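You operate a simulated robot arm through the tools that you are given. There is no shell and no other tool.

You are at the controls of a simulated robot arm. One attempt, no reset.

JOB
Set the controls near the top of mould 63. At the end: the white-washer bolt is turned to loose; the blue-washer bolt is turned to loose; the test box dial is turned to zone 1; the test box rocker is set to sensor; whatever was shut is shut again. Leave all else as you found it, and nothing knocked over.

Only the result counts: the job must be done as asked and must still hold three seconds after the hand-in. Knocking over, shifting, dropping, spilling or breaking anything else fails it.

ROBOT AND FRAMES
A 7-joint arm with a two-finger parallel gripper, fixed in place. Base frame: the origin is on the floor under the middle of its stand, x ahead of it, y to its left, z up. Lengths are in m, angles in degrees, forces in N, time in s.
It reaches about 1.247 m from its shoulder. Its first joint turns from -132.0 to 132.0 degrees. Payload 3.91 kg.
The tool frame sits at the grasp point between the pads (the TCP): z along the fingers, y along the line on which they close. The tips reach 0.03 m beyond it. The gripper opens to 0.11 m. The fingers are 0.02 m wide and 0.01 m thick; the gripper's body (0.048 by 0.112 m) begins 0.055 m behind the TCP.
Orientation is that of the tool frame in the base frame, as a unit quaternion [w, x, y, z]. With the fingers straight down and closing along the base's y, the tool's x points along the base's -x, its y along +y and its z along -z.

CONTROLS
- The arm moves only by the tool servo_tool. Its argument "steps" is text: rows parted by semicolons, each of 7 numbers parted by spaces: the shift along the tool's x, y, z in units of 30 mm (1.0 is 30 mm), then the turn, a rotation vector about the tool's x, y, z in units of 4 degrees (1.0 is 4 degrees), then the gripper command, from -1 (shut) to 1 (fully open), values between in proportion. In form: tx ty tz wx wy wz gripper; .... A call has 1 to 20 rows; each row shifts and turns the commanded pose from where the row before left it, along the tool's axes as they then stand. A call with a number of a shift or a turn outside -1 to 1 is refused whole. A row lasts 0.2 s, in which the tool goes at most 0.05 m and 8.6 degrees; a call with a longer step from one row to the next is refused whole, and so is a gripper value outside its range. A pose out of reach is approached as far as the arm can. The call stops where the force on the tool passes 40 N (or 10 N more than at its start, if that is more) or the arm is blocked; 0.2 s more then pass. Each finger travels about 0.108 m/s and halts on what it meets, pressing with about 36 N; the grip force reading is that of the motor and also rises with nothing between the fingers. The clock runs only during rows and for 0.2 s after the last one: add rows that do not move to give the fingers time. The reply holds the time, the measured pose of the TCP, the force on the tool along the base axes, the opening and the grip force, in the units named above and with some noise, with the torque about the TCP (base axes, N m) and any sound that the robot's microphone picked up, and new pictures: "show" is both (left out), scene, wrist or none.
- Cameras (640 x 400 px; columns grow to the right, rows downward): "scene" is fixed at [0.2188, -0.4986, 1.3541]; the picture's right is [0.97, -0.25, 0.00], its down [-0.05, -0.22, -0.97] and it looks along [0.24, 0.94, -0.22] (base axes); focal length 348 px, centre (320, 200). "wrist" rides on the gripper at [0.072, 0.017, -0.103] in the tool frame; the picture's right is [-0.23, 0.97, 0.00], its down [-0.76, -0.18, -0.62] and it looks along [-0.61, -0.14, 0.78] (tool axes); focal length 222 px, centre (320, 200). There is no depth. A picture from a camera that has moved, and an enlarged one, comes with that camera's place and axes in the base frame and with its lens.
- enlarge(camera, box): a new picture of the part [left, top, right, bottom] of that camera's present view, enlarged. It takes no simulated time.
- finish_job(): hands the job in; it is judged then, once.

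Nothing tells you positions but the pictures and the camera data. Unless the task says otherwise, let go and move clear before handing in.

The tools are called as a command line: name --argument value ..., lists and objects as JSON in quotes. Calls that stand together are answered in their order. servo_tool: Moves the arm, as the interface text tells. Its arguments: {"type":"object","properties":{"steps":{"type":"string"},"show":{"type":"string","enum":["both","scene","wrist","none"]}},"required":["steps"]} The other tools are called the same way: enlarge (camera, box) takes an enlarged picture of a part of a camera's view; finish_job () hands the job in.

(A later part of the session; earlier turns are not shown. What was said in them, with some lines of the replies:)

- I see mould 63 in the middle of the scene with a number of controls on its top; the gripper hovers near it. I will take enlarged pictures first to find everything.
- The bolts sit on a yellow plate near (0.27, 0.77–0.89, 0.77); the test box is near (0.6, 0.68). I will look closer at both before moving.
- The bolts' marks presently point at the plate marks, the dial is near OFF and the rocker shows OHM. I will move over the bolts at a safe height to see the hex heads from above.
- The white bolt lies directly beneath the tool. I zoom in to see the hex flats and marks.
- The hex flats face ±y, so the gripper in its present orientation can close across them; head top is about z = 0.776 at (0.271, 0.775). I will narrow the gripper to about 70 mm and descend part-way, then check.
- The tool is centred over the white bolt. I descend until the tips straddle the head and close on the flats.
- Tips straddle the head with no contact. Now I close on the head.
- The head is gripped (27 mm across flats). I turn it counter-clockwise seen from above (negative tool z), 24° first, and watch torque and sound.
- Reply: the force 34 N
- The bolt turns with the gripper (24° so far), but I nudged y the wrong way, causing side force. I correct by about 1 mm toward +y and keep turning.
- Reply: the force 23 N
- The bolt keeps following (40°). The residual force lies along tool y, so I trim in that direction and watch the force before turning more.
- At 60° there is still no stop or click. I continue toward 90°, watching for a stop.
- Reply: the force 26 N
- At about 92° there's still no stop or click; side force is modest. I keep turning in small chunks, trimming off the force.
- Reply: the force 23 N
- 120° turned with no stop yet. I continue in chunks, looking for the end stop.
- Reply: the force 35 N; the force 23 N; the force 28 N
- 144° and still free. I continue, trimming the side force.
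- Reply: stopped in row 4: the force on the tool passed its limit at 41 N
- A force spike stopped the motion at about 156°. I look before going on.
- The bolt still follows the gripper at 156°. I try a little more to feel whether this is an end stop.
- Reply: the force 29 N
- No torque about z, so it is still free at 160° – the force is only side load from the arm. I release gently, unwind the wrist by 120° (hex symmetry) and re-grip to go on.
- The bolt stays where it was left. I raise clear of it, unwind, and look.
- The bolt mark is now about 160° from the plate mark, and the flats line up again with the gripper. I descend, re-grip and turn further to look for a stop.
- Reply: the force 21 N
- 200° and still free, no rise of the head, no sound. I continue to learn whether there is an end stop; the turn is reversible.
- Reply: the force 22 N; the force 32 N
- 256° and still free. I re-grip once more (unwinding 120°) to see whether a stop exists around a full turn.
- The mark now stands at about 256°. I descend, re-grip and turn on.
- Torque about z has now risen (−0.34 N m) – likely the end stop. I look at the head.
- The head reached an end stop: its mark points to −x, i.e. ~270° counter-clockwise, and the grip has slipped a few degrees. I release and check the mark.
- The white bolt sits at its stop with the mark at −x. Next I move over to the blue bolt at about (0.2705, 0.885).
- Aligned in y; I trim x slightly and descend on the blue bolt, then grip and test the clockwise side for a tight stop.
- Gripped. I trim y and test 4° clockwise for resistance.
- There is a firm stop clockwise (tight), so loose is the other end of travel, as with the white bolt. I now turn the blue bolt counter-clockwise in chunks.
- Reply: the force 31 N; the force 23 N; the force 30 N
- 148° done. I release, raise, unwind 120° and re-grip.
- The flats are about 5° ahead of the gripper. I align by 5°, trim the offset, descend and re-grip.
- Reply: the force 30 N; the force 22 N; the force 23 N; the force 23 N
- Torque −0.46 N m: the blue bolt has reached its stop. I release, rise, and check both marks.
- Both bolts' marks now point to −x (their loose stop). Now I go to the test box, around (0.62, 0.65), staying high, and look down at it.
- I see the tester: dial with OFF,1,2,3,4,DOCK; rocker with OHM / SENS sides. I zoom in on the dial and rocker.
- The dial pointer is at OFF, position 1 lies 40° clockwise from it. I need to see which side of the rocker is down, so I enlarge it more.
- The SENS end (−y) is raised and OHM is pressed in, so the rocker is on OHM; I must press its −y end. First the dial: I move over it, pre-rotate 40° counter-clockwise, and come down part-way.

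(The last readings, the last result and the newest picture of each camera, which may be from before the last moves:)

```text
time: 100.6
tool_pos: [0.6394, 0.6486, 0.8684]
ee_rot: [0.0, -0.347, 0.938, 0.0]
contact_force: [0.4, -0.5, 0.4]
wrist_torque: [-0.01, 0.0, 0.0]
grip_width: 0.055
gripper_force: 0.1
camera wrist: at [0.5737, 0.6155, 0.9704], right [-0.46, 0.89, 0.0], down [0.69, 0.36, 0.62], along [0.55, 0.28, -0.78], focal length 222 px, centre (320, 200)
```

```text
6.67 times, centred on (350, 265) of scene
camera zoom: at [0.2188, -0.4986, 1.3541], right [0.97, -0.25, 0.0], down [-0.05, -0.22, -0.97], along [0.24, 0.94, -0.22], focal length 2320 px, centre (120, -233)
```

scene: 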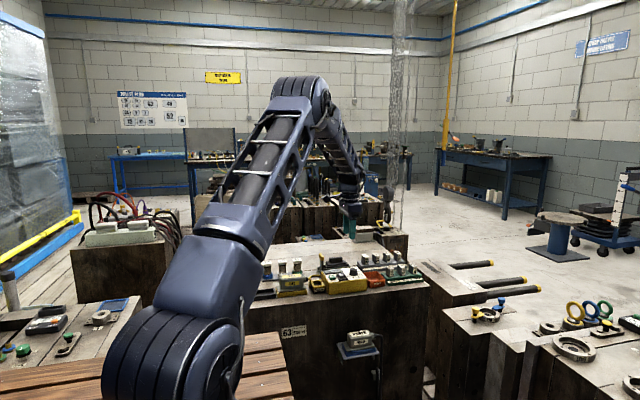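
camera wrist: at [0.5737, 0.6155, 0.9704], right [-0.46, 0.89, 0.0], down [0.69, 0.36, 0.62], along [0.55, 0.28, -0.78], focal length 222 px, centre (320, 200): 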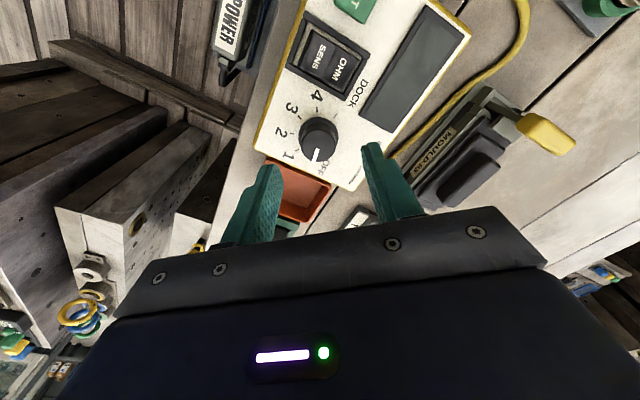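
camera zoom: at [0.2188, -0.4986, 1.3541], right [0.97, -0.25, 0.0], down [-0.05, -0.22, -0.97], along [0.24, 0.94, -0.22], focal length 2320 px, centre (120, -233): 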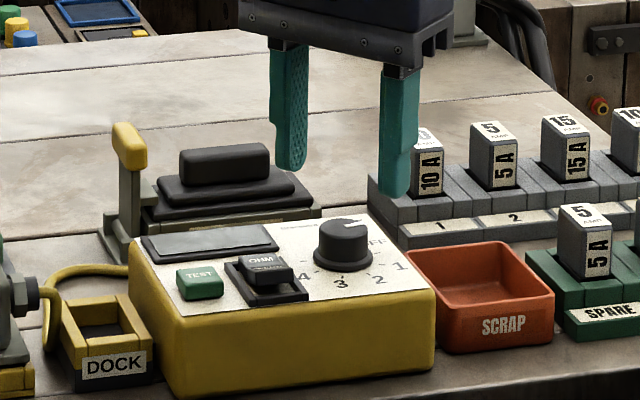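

The knob is nearly centred between the fingers (about 1 mm off). I trim, descend so the tips overlap the knob by ~11 mm, and check before closing.

servo_tool --steps "0 -0.03 0.5 0 0 0 0; 0 0 0.5 0 0 0 0; 0 0 0.28 0 0 0 0; 0 0 0 0 0 0 0" --show "wrist"

enlarge --camera "wrist" --box '[240, 80, 400, 200]'

enlarge --camera "scene" --box '[310, 235, 390, 295]'

```text
time: 101.6
tool_pos: [0.6404, 0.648, 0.8301]
ee_rot: [0.0, -0.345, 0.939, -0.001]
contact_force: [-0.7, -0.6, 0.1]
wrist_torque: [-0.01, 0.03, 0.02]
grip_width: 0.0549
gripper_force: 0.1
camera wrist: at [0.5736, 0.614, 0.9336], right [-0.46, 0.89, 0.0], down [0.7, 0.36, 0.62], along [0.55, 0.28, -0.78], focal length 222 px, centre (320, 200)
```

wrist: 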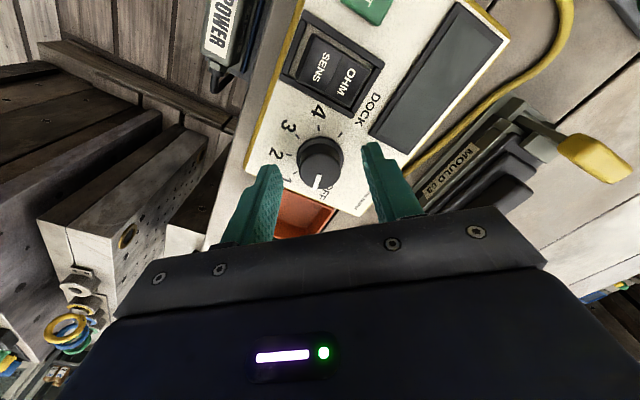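

```text
3.33 times, centred on (320, 140) of wrist
camera zoom: at [0.5736, 0.614, 0.9336], right [-0.46, 0.89, 0.0], down [0.7, 0.36, 0.62], along [0.55, 0.28, -0.78], focal length 740 px, centre (320, 400)
```

zoom: 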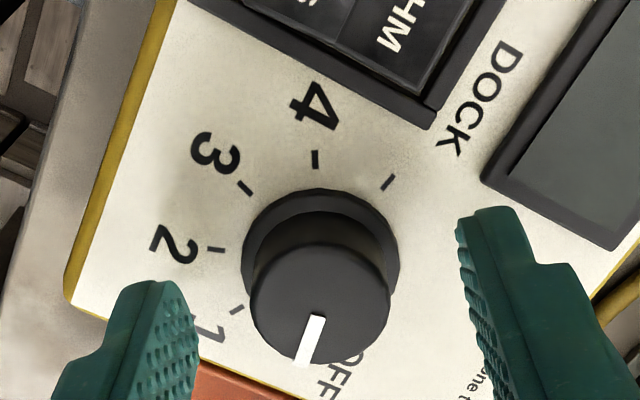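

```text
6.67 times, centred on (350, 265) of scene
camera zoom: at [0.2188, -0.4986, 1.3541], right [0.97, -0.25, 0.0], down [-0.05, -0.22, -0.97], along [0.24, 0.94, -0.22], focal length 2320 px, centre (120, -233)
```

zoom: 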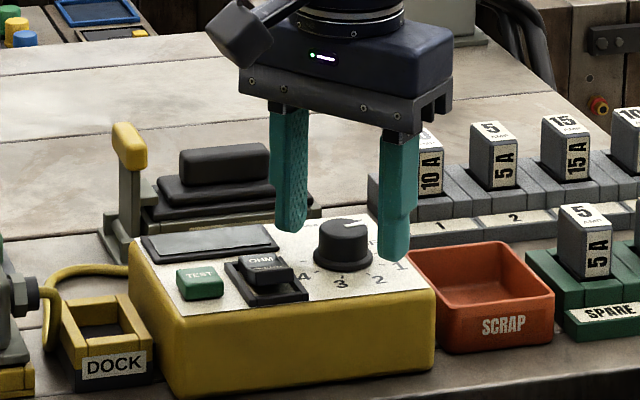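

Centred. I close on the knob.

servo_tool --steps "0 0 0 0 0 0 -0.3; 0 0 0 0 0 0 -0.6; 0 0 0 0 0 0 -1; 0 0 0 0 0 0 -1" --show "wrist"

enlarge --camera "wrist" --box '[240, 80, 400, 200]'

```text
time: 102.6
tool_pos: [0.6392, 0.6479, 0.8306]
ee_rot: [-0.001, -0.345, 0.938, -0.001]
contact_force: [2.0, -3.5, 0.0]
wrist_torque: [-0.05, -0.04, -0.05]
grip_width: 0.0273
gripper_force: 45.0
camera wrist: at [0.5739, 0.6137, 0.9337], right [-0.46, 0.89, 0.0], down [0.7, 0.36, 0.62], along [0.55, 0.28, -0.78], focal length 222 px, centre (320, 200)
```

wrist: 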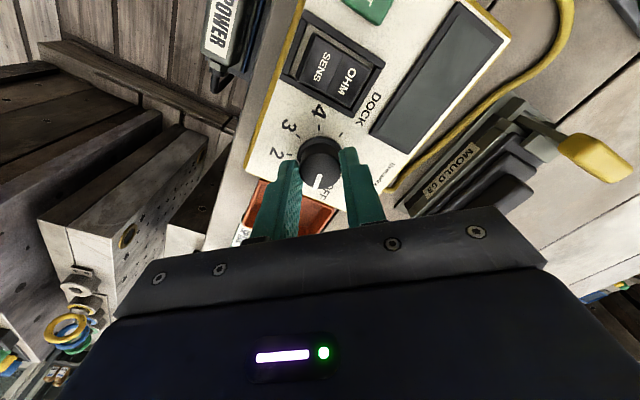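

```text
3.33 times, centred on (320, 140) of wrist
camera zoom: at [0.5739, 0.6137, 0.9337], right [-0.46, 0.89, 0.0], down [0.7, 0.36, 0.62], along [0.55, 0.28, -0.78], focal length 740 px, centre (320, 400)
```

zoom: 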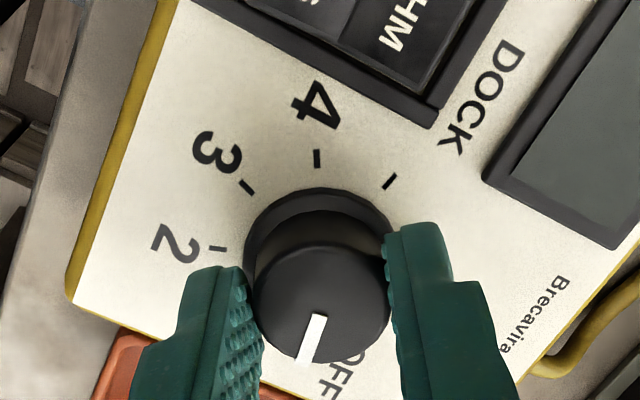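

Gripped with small forces. I turn clockwise 20° first.

servo_tool --steps "0 0 0 0 0 1 -1; 0 0 0 0 0 1 -1; 0 0 0 0 0 1 -1; 0 0 0 0 0 1 -1; 0 0 0 0 0 1 -1; 0 0 0 0 0 0 -1" --show "wrist"

enlarge --camera "wrist" --box '[240, 80, 400, 200]'

```text
time: 104.0
tool_pos: [0.6395, 0.6475, 0.8302]
ee_rot: [0.0, -0.177, 0.984, -0.001]
contact_force: [-6.4, -16.5, 14.4]
wrist_torque: [-0.41, -0.04, -0.01]
grip_width: 0.0269
gripper_force: 45.2
camera wrist: at [0.5659, 0.6389, 0.9336], right [-0.13, 0.99, 0.0], down [0.78, 0.1, 0.62], along [0.62, 0.08, -0.78], focal length 222 px, centre (320, 200)
```

wrist: 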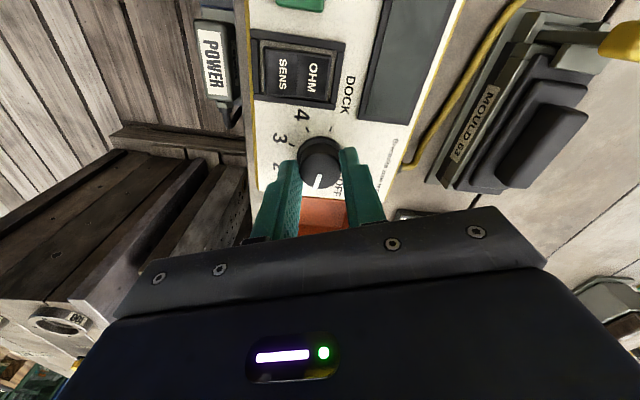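

```text
3.33 times, centred on (320, 140) of wrist
camera zoom: at [0.5659, 0.6389, 0.9336], right [-0.13, 0.99, 0.0], down [0.78, 0.1, 0.62], along [0.62, 0.08, -0.78], focal length 740 px, centre (320, 400)
```

zoom: 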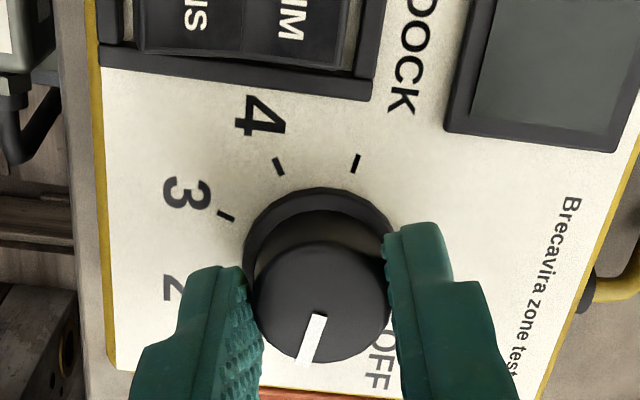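

It follows. I trim the forces and turn the remaining 20°.

servo_tool --steps "0.01 -0.014 -0.012 0 0 0 -1; 0 0 0 0 0 1 -1; 0 0 0 0 0 1 -1; 0 0 0 0 0 1 -1; 0 0 0 0 0 1 -1; 0 0 0 0 0 1 -1; 0 0 0 0 0 0 -1" --show "wrist"

enlarge --camera "wrist" --box '[240, 80, 400, 200]'

enlarge --camera "scene" --box '[310, 235, 390, 295]'

```text
time: 105.6
tool_pos: [0.6398, 0.6485, 0.8307]
ee_rot: [0.0, -0.004, 1.0, -0.002]
contact_force: [-0.2, 9.0, 2.7]
wrist_torque: [0.31, -0.14, 0.05]
grip_width: 0.0271
gripper_force: 45.0
camera wrist: at [0.5671, 0.6652, 0.9336], right [0.22, 0.98, 0.0], down [0.76, -0.17, 0.62], along [0.61, -0.14, -0.78], focal length 222 px, centre (320, 200)
```

wrist: 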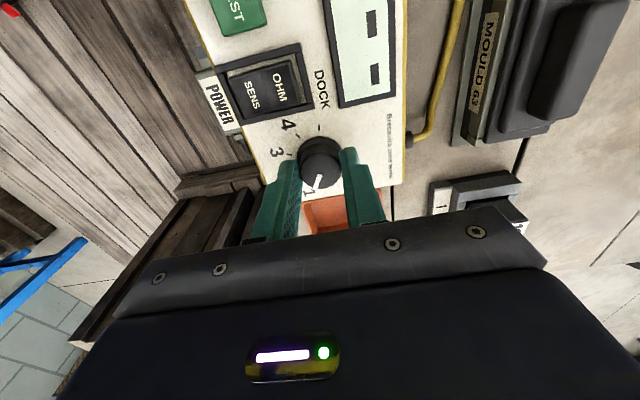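

```text
3.33 times, centred on (320, 140) of wrist
camera zoom: at [0.5671, 0.6652, 0.9336], right [0.22, 0.98, 0.0], down [0.76, -0.17, 0.62], along [0.61, -0.14, -0.78], focal length 740 px, centre (320, 400)
```

zoom: 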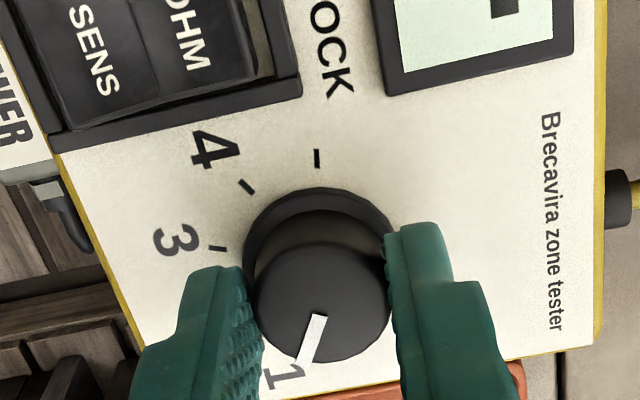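

```text
6.67 times, centred on (350, 265) of scene
camera zoom: at [0.2188, -0.4986, 1.3541], right [0.97, -0.25, 0.0], down [-0.05, -0.22, -0.97], along [0.24, 0.94, -0.22], focal length 2320 px, centre (120, -233)
```

zoom: 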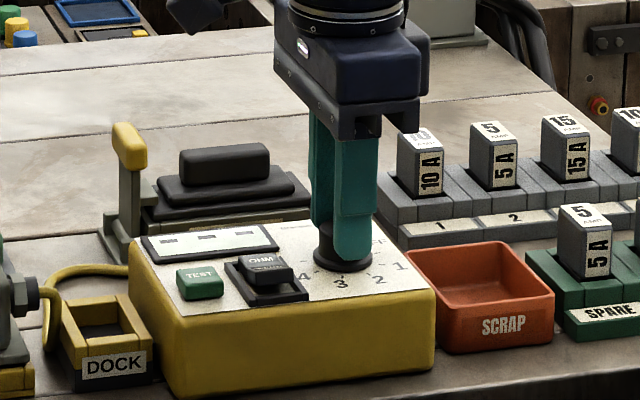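

The tester's display came on, showing dashes, so the dial is out of OFF. I release and lift to check the pointer against tick 1.

servo_tool --steps "0 0 0 0 0 0 -0.5; 0 0 0 0 0 0 -0.2; 0 0 0 0 0 0 0; 0 0 -0.6 0 0 0 0; 0 0 -0.8 0 0 0 0; 0 0 -0.8 0 0 0 0; 0 0 -0.8 0 0 0 0; 0 0 -0.8 0 0 0 0; 0 0 0 0 0 0 0" --show "both"

enlarge --camera "wrist" --box '[270, 60, 370, 150]'

enlarge --camera "scene" --box '[330, 255, 370, 285]'

```text
time: 107.6
tool_pos: [0.6403, 0.6476, 0.9437]
ee_rot: [0.0, -0.004, 1.0, 0.0]
contact_force: [-0.9, 1.0, -0.2]
wrist_torque: [-0.01, 0.0, 0.06]
grip_width: 0.0552
gripper_force: 0.0
camera wrist: at [0.5679, 0.6647, 1.0466], right [0.22, 0.98, 0.0], down [0.76, -0.17, 0.62], along [0.61, -0.14, -0.78], focal length 222 px, centre (320, 200)
```

scene: 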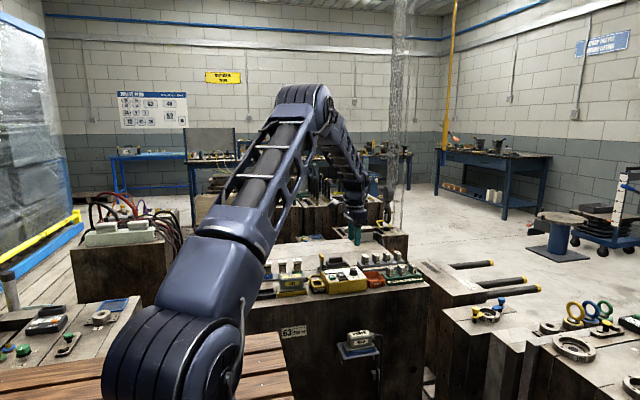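
wrist: 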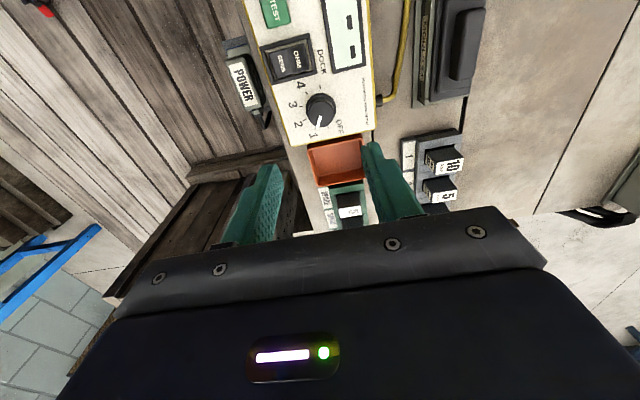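

```text
4.44 times, centred on (320, 105) of wrist
camera zoom: at [0.5679, 0.6647, 1.0466], right [0.22, 0.98, 0.0], down [0.76, -0.17, 0.62], along [0.61, -0.14, -0.78], focal length 987 px, centre (320, 622)
```

zoom: 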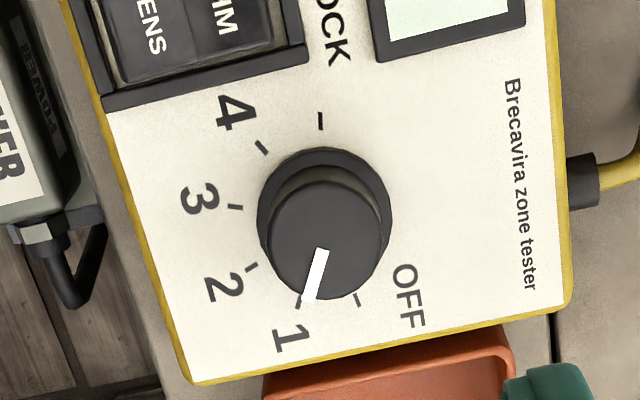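

```text
13.33 times, centred on (350, 270) of scene
camera zoom: at [0.2188, -0.4986, 1.3541], right [0.97, -0.25, 0.0], down [-0.05, -0.22, -0.97], along [0.24, 0.94, -0.22], focal length 4641 px, centre (-80, -733)
```

zoom: 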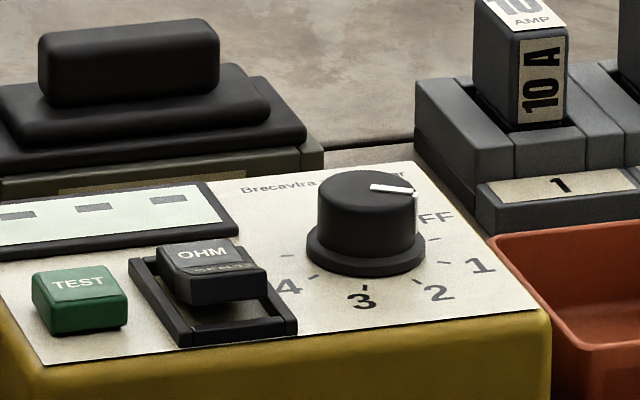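

The pointer is at tick 1, within a few degrees. I enlarge to measure it more exactly.

enlarge --camera "wrist" --box '[300, 85, 350, 135]'

enlarge --camera "wrist" --box '[250, 10, 400, 110]'

```text
8.00 times, centred on (325, 110) of wrist
camera zoom: at [0.5679, 0.6647, 1.0466], right [0.22, 0.98, 0.0], down [0.76, -0.17, 0.62], along [0.61, -0.14, -0.78], focal length 1777 px, centre (280, 920)
```

zoom: 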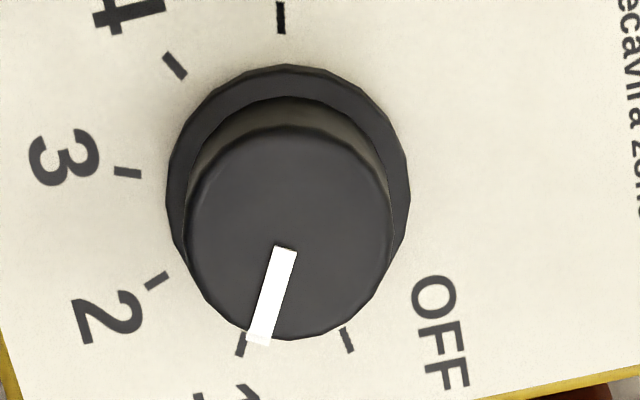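

```text
4.00 times, centred on (325, 60) of wrist
camera zoom: at [0.5679, 0.6647, 1.0466], right [0.22, 0.98, 0.0], down [0.76, -0.17, 0.62], along [0.61, -0.14, -0.78], focal length 888 px, centre (300, 760)
```

zoom: 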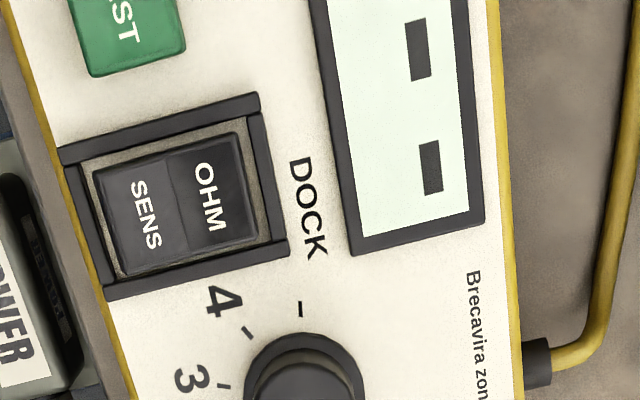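

The pointer angle matches tick 1 (about −30°). Now the rocker: I close the fingers and hover over its SENS (−y) end at about (0.589, 0.6205).

servo_tool --steps "0.57 -0.3 0 0 0 0 -0.5; 0.57 -0.3 0 0 0 0 -1; 0.57 -0.3 0 0 0 0 -1; 0 0 0.8 0 0 0 -1; 0 0 0.85 0 0 0 -1; 0 0 0.8 0 0 0 -1; 0 0 0 0 0 0 -1" --show "wrist"

enlarge --camera "wrist" --box '[260, 90, 380, 190]'

enlarge --camera "scene" --box '[325, 245, 375, 285]'

```text
time: 109.2
tool_pos: [0.5896, 0.6214, 0.8704]
ee_rot: [0.0, -0.004, 1.0, -0.001]
contact_force: [-0.1, 0.6, -0.1]
wrist_torque: [0.03, -0.02, 0.01]
grip_width: 0.0
gripper_force: 36.0
camera wrist: at [0.5169, 0.6385, 0.9731], right [0.22, 0.98, 0.0], down [0.76, -0.17, 0.62], along [0.61, -0.14, -0.78], focal length 222 px, centre (320, 200)
```

wrist: 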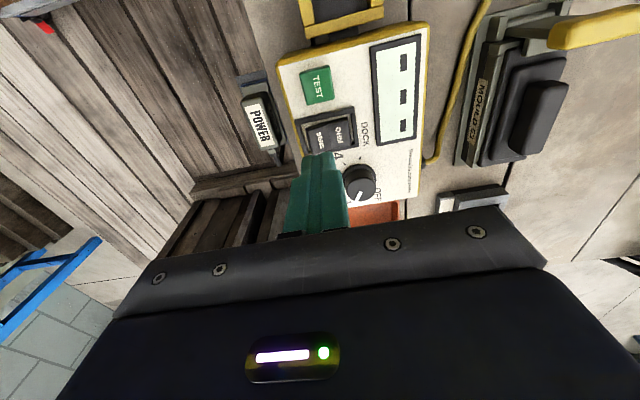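

```text
4.00 times, centred on (320, 140) of wrist
camera zoom: at [0.5169, 0.6385, 0.9731], right [0.22, 0.98, 0.0], down [0.76, -0.17, 0.62], along [0.61, -0.14, -0.78], focal length 888 px, centre (320, 440)
```

zoom: 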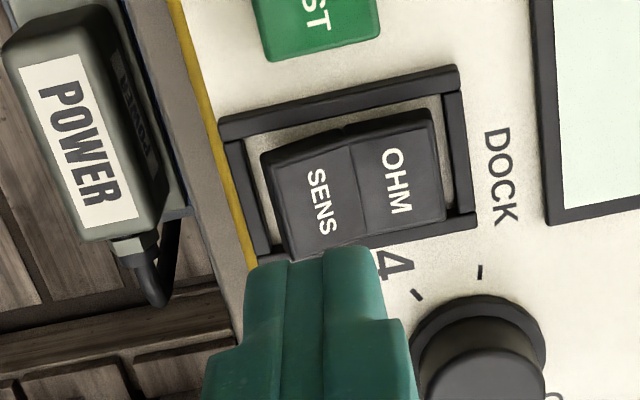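

```text
10.00 times, centred on (350, 265) of scene
camera zoom: at [0.2188, -0.4986, 1.3541], right [0.97, -0.25, 0.0], down [-0.05, -0.22, -0.97], along [0.24, 0.94, -0.22], focal length 3481 px, centre (20, -450)
```

zoom: 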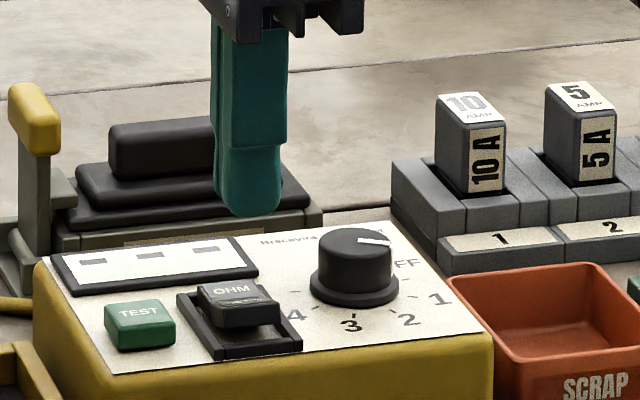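

The closed tips are roughly 1.5 mm too far in +x and +y; I correct and come down to just above the rocker, then press in small steps.

servo_tool --steps "0.055 -0.05 0.5 0 0 0 -1; 0 0 0.5 0 0 0 -1; 0 0 0 0 0 0 -1" --show "both"

enlarge --camera "scene" --box '[325, 250, 375, 290]'

enlarge --camera "wrist" --box '[260, 90, 380, 190]'

```text
time: 110.0
tool_pos: [0.5862, 0.6211, 0.8409]
ee_rot: [0.0, -0.004, 1.0, -0.001]
contact_force: [-0.1, 0.4, -0.4]
wrist_torque: [0.01, 0.01, -0.01]
grip_width: 0.0002
gripper_force: 35.7
camera wrist: at [0.5142, 0.6369, 0.9435], right [0.22, 0.98, 0.0], down [0.76, -0.17, 0.62], along [0.61, -0.14, -0.78], focal length 222 px, centre (320, 200)
```

scene: 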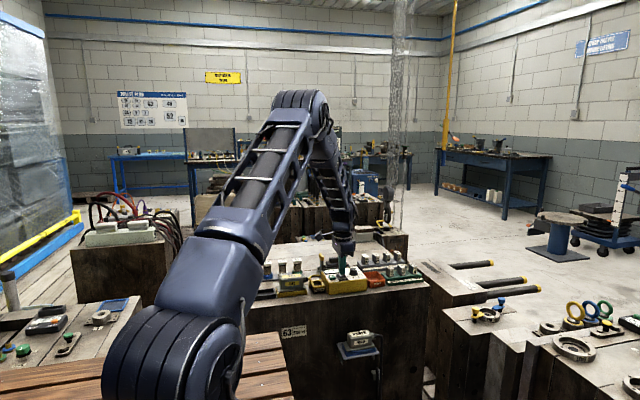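
wrist: 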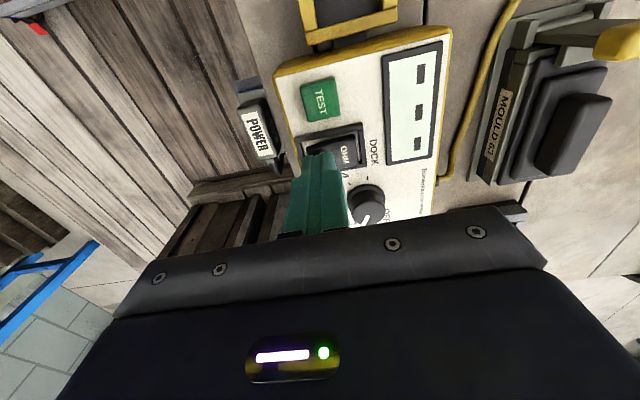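

```text
10.00 times, centred on (350, 270) of scene
camera zoom: at [0.2188, -0.4986, 1.3541], right [0.97, -0.25, 0.0], down [-0.05, -0.22, -0.97], along [0.24, 0.94, -0.22], focal length 3481 px, centre (20, -500)
```

zoom: 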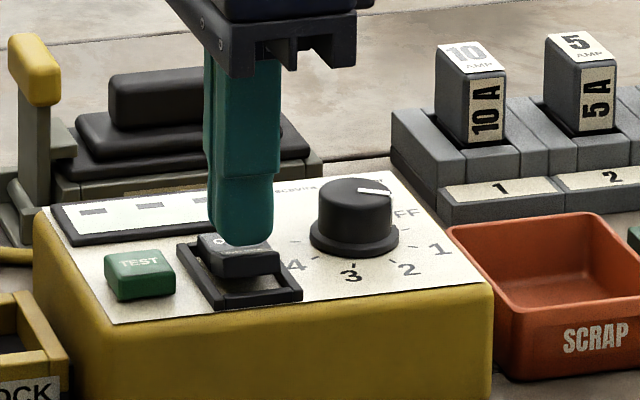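

```text
4.00 times, centred on (320, 140) of wrist
camera zoom: at [0.5142, 0.6369, 0.9435], right [0.22, 0.98, 0.0], down [0.76, -0.17, 0.62], along [0.61, -0.14, -0.78], focal length 888 px, centre (320, 440)
```

zoom: 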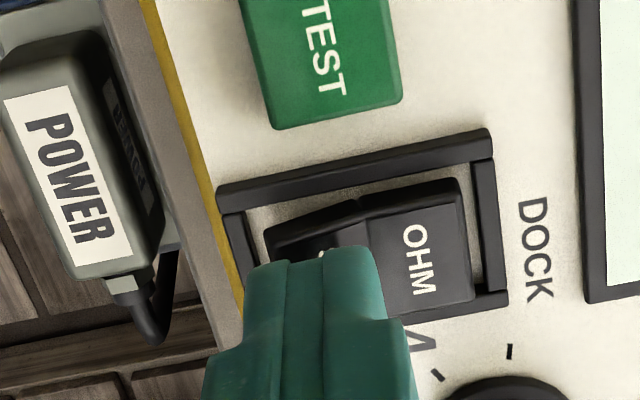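

Aligned over the SENS half. I press down in small steps.

servo_tool --steps "0 0 0.1 0 0 0 -1; 0 0 0.1 0 0 0 -1; 0 0 0 0 0 0 -1" --show "wrist"

enlarge --camera "scene" --box '[325, 250, 375, 290]'

enlarge --camera "wrist" --box '[260, 90, 380, 190]'

```text
time: 110.8
tool_pos: [0.5884, 0.6197, 0.8338]
ee_rot: [-0.001, -0.004, 1.0, -0.001]
contact_force: [-0.8, 0.8, 0.0]
wrist_torque: [-0.04, 0.0, -0.01]
grip_width: 0.0
gripper_force: 36.5
camera wrist: at [0.5144, 0.6365, 0.9372], right [0.22, 0.98, 0.0], down [0.76, -0.17, 0.62], along [0.61, -0.14, -0.78], focal length 222 px, centre (320, 200)
```

wrist: 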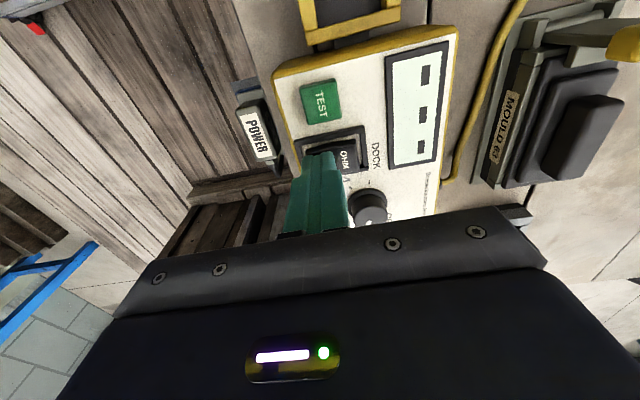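

```text
10.00 times, centred on (350, 270) of scene
camera zoom: at [0.2188, -0.4986, 1.3541], right [0.97, -0.25, 0.0], down [-0.05, -0.22, -0.97], along [0.24, 0.94, -0.22], focal length 3481 px, centre (20, -500)
```

zoom: 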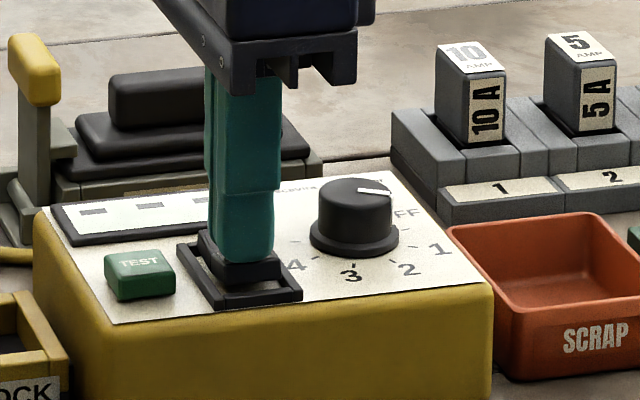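

```text
4.00 times, centred on (320, 140) of wrist
camera zoom: at [0.5144, 0.6365, 0.9372], right [0.22, 0.98, 0.0], down [0.76, -0.17, 0.62], along [0.61, -0.14, -0.78], focal length 888 px, centre (320, 440)
```

zoom: 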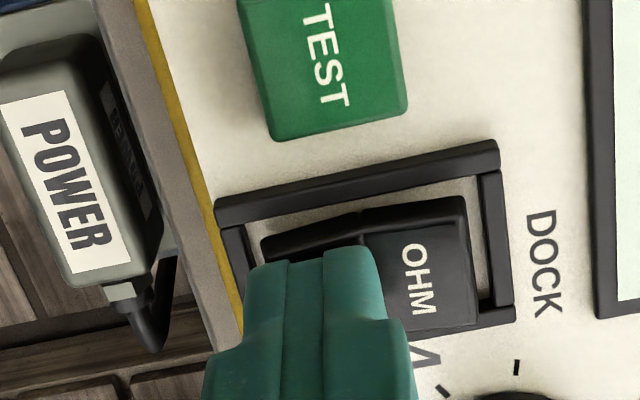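

Little force so far; I press further.

servo_tool --steps "0 0 0.1 0 0 0 -1; 0 0 0.08 0 0 0 -1; 0 0 0 0 0 0 -1" --show "wrist"

enlarge --camera "scene" --box '[325, 250, 375, 290]'

enlarge --camera "wrist" --box '[260, 90, 380, 190]'

```text
time: 111.6
tool_pos: [0.5876, 0.6198, 0.8319]
ee_rot: [0.001, -0.004, 1.0, 0.0]
contact_force: [-2.7, 0.3, 25.2]
wrist_torque: [0.24, 0.05, 0.02]
grip_width: 0.0001
gripper_force: 36.2
camera wrist: at [0.5145, 0.6356, 0.9342], right [0.22, 0.98, 0.0], down [0.76, -0.17, 0.62], along [0.61, -0.14, -0.78], focal length 222 px, centre (320, 200)
```

wrist: 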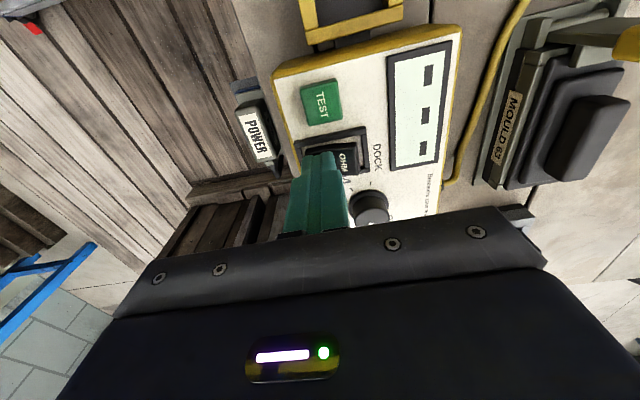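

```text
10.00 times, centred on (350, 270) of scene
camera zoom: at [0.2188, -0.4986, 1.3541], right [0.97, -0.25, 0.0], down [-0.05, -0.22, -0.97], along [0.24, 0.94, -0.22], focal length 3481 px, centre (20, -500)
```

zoom: 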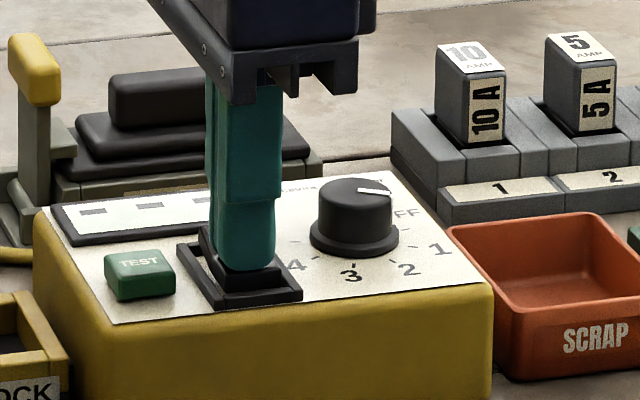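

```text
4.00 times, centred on (320, 140) of wrist
camera zoom: at [0.5145, 0.6356, 0.9342], right [0.22, 0.98, 0.0], down [0.76, -0.17, 0.62], along [0.61, -0.14, -0.78], focal length 888 px, centre (320, 440)
```

zoom: 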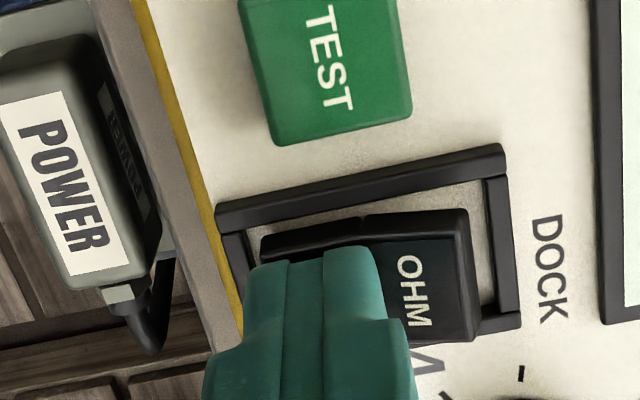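

The rocker has tipped: the OHM side now stands up and I feel 25 N at the bottom. I lift away and verify.

servo_tool --steps "0 0 -0.3 0 0 0 -1; 0 0 -0.7 0 0 0 -1; 0 0 -1 0 0 0 -1; 0 0 -1 0 0 0 -1; 0 0 -1 0 0 0 -1; 0.3 0 -0.5 0 0 0 -1; 0 0 0 0 0 0 -1" --show "both"

enlarge --camera "scene" --box '[334, 262, 362, 280]'

enlarge --camera "wrist" --box '[260, 50, 420, 170]'

```text
time: 113.2
tool_pos: [0.5781, 0.6171, 0.9622]
ee_rot: [0.0, -0.002, 1.0, 0.0]
contact_force: [0.3, -0.5, 1.0]
wrist_torque: [0.03, -0.01, -0.01]
grip_width: 0.0
gripper_force: 35.9
camera wrist: at [0.506, 0.6337, 1.0658], right [0.22, 0.98, 0.0], down [0.76, -0.17, 0.62], along [0.61, -0.14, -0.78], focal length 222 px, centre (320, 200)
```

scene: 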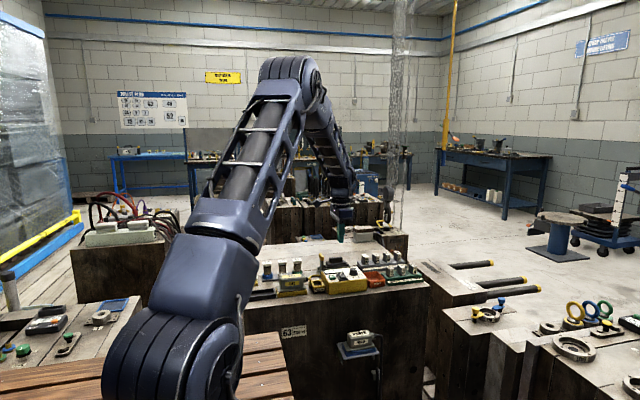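
wrist: 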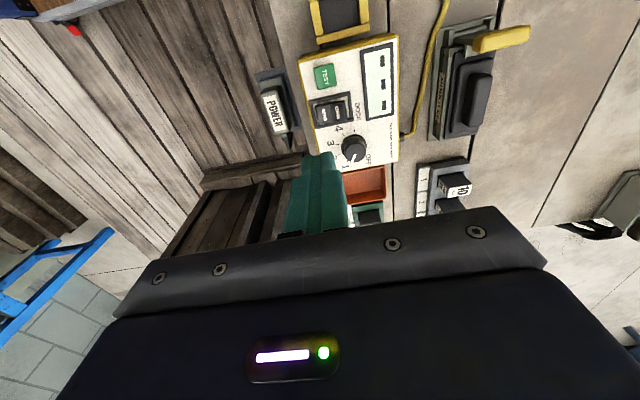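

```text
16.00 times, centred on (348, 271) of scene
camera zoom: at [0.2188, -0.4986, 1.3541], right [0.97, -0.25, 0.0], down [-0.05, -0.22, -0.97], along [0.24, 0.94, -0.22], focal length 5569 px, centre (-128, -936)
```

zoom: 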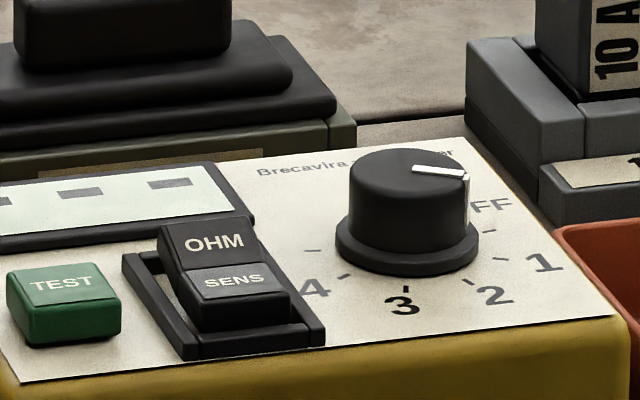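

```text
3.33 times, centred on (340, 110) of wrist
camera zoom: at [0.506, 0.6337, 1.0658], right [0.22, 0.98, 0.0], down [0.76, -0.17, 0.62], along [0.61, -0.14, -0.78], focal length 740 px, centre (253, 500)
```

zoom: 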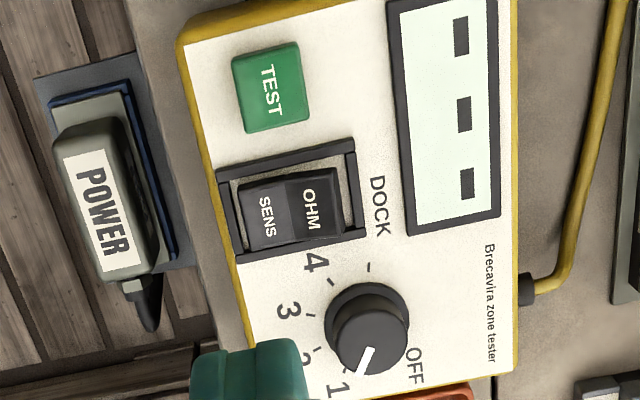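

The rocker now shows SENS pressed in with OHM raised, and the dial stays at 1. I raise, go back over the bolts for a last check, with the gripper opened as at the start.

servo_tool --steps "0 0 -1 0 0 0 0; 0.87 0.49 0 0 0 0 0; 0.87 0.49 0 0 0 0 0; 0.87 0.49 0 0 0 0 0; 0.87 0.49 0 0 0 0 0; 0.87 0.49 0 0 0 0 0; 0.87 0.49 0 0 0 0 0; 0.87 0.49 0 0 0 0 0; 0.87 0.49 0 0 0 0 0; 0.87 0.49 0 0 0 0 0; 0.87 0.49 0 0 0 0 0; 0.87 0.49 0 0 0 0 0; 0.3 0.6 0 0 0 0 0; 0 0 0 0 0 0 0" --show "both"

enlarge --camera "wrist" --box '[260, 50, 420, 150]'

enlarge --camera "scene" --box '[230, 230, 440, 361]'

```text
time: 116.2
tool_pos: [0.2806, 0.7972, 0.9934]
ee_rot: [0.0, -0.003, 1.0, -0.002]
contact_force: [0.0, -0.2, -0.7]
wrist_torque: [-0.03, -0.02, 0.05]
grip_width: 0.0551
gripper_force: 0.0
camera wrist: at [0.207, 0.8139, 1.0972], right [0.22, 0.98, 0.0], down [0.76, -0.17, 0.62], along [0.61, -0.14, -0.78], focal length 222 px, centre (320, 200)
```

scene: 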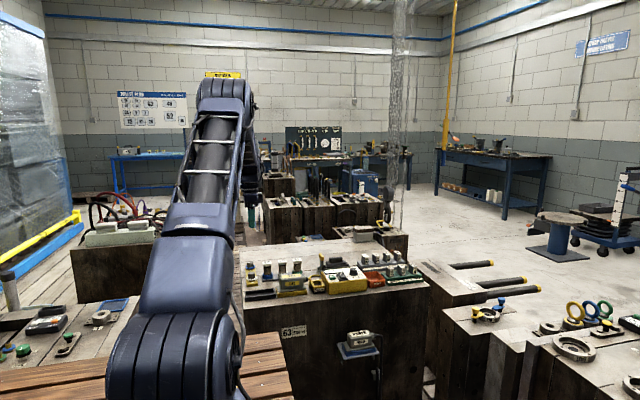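
wrist: 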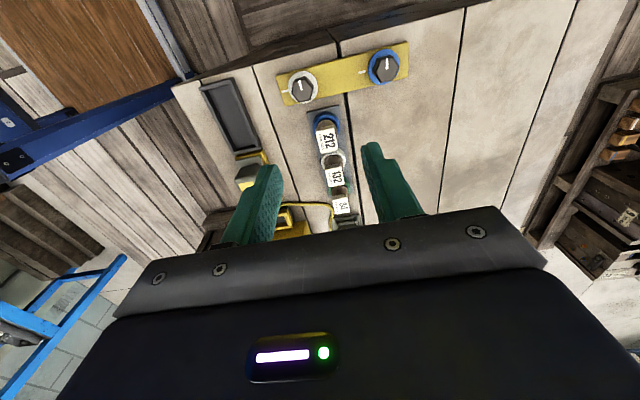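

```text
4.00 times, centred on (340, 100) of wrist
camera zoom: at [0.207, 0.8139, 1.0972], right [0.22, 0.98, 0.0], down [0.76, -0.17, 0.62], along [0.61, -0.14, -0.78], focal length 888 px, centre (240, 600)
```

zoom: 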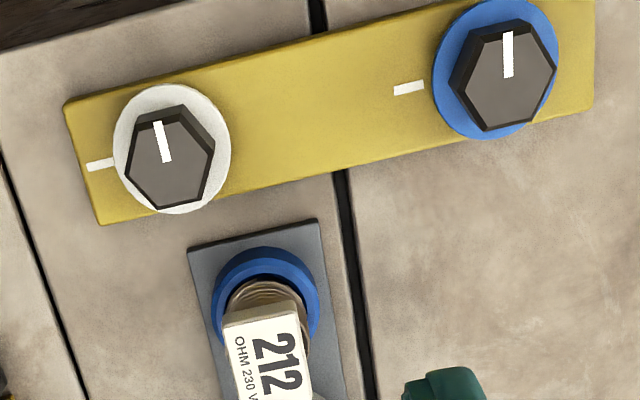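

```text
3.05 times, centred on (335, 296) of scene
camera zoom: at [0.2188, -0.4986, 1.3541], right [0.97, -0.25, 0.0], down [-0.05, -0.22, -0.97], along [0.24, 0.94, -0.22], focal length 1061 px, centre (274, -91)
```

zoom: 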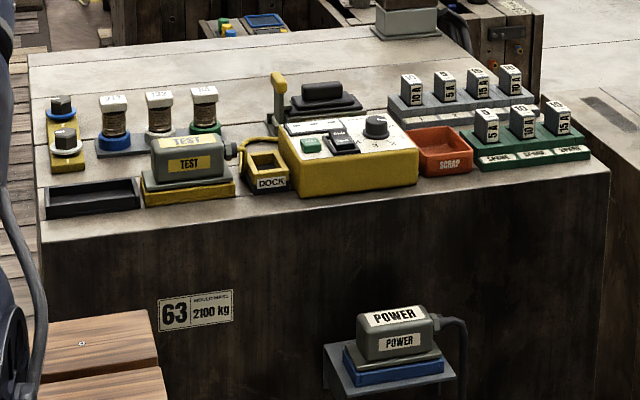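

All controls read as asked: both bolts at their loose stop, dial on 1, rocker on SENS, nothing else disturbed. I retreat to about the starting pose and then hand in.

servo_tool --steps "0 -0.7 -0.5 0 0 0 1; 0 -0.9 -0.4 0 0 0 1; 0 -0.9 -0.4 0 0 0 1; 0 -0.9 -0.4 0 0 0 1; 0 -0.9 -0.4 0 0 0 1; 0 -0.9 -0.3 0 0 0 1; 0 -0.9 -0.2 0 0 0 1; 0 -0.9 0 0 0 0 1; 0 0 0 0 0 0 1; 0 0 0 0 0 0 1" --show "both"

enlarge --camera "scene" --box '[230, 230, 440, 361]'

```text
time: 118.4
tool_pos: [0.2809, 0.5848, 1.0714]
ee_rot: [0.0, -0.004, 1.0, -0.001]
contact_force: [0.2, -0.4, 0.2]
wrist_torque: [0.0, -0.01, 0.02]
grip_width: 0.1101
gripper_force: 0.1
camera wrist: at [0.2086, 0.6011, 1.1747], right [0.22, 0.98, 0.0], down [0.76, -0.17, 0.62], along [0.61, -0.14, -0.78], focal length 222 px, centre (320, 200)
```

scene: 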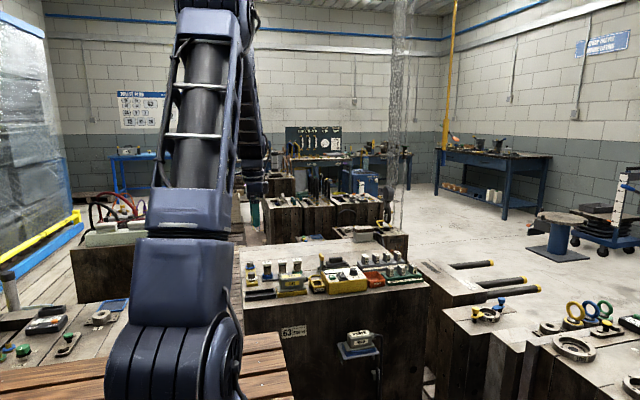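
wrist: 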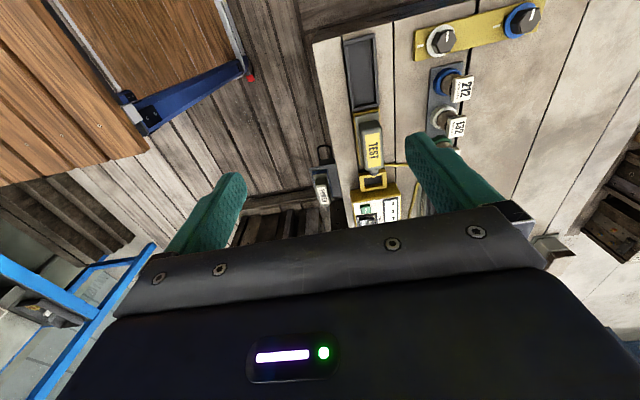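

```text
3.05 times, centred on (335, 296) of scene
camera zoom: at [0.2188, -0.4986, 1.3541], right [0.97, -0.25, 0.0], down [-0.05, -0.22, -0.97], along [0.24, 0.94, -0.22], focal length 1061 px, centre (274, -91)
```

zoom: 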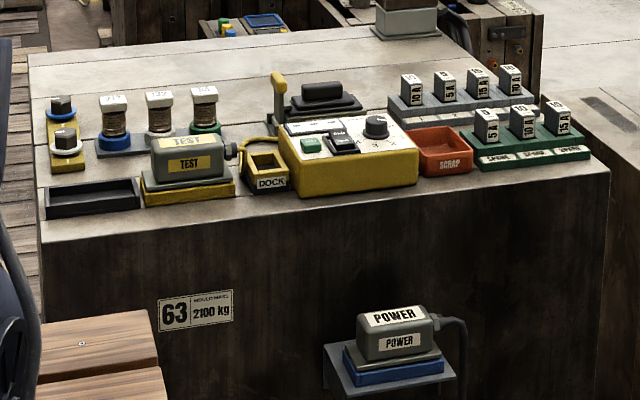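

The arm is back near its starting pose with the gripper open. Both bolts are at their loose stop, the dial is on 1, the rocker is on SENS and everything else looks undisturbed, so I hand the job in.

finish_job

```text
The job is handed in.
```

I set all four controls on mould 63 and handed the job in; the hand-in gave no verdict.

- **Bolts:** I turned the white-washer and blue-washer bolts counter-clockwise about 270° each, until they stopped. Nothing on the plate marks a loose position, so I took that far stop as loose. On the blue bolt I also tried a few degrees clockwise from the start. It was blocked, which fits that start being tight.
- **Dial:** The test box dial went from OFF to 1. Its pointer lines up with the 1 tick, and the display came on showing dashes.
- **Rocker:** The SENS side is now pressed in and OHM stands up.
- **Everything else:** I opened nothing, so there was nothing to shut again. In the last pictures the rest of the mould top looks as it did at the start, and the arm is back near its starting pose with the gripper open.
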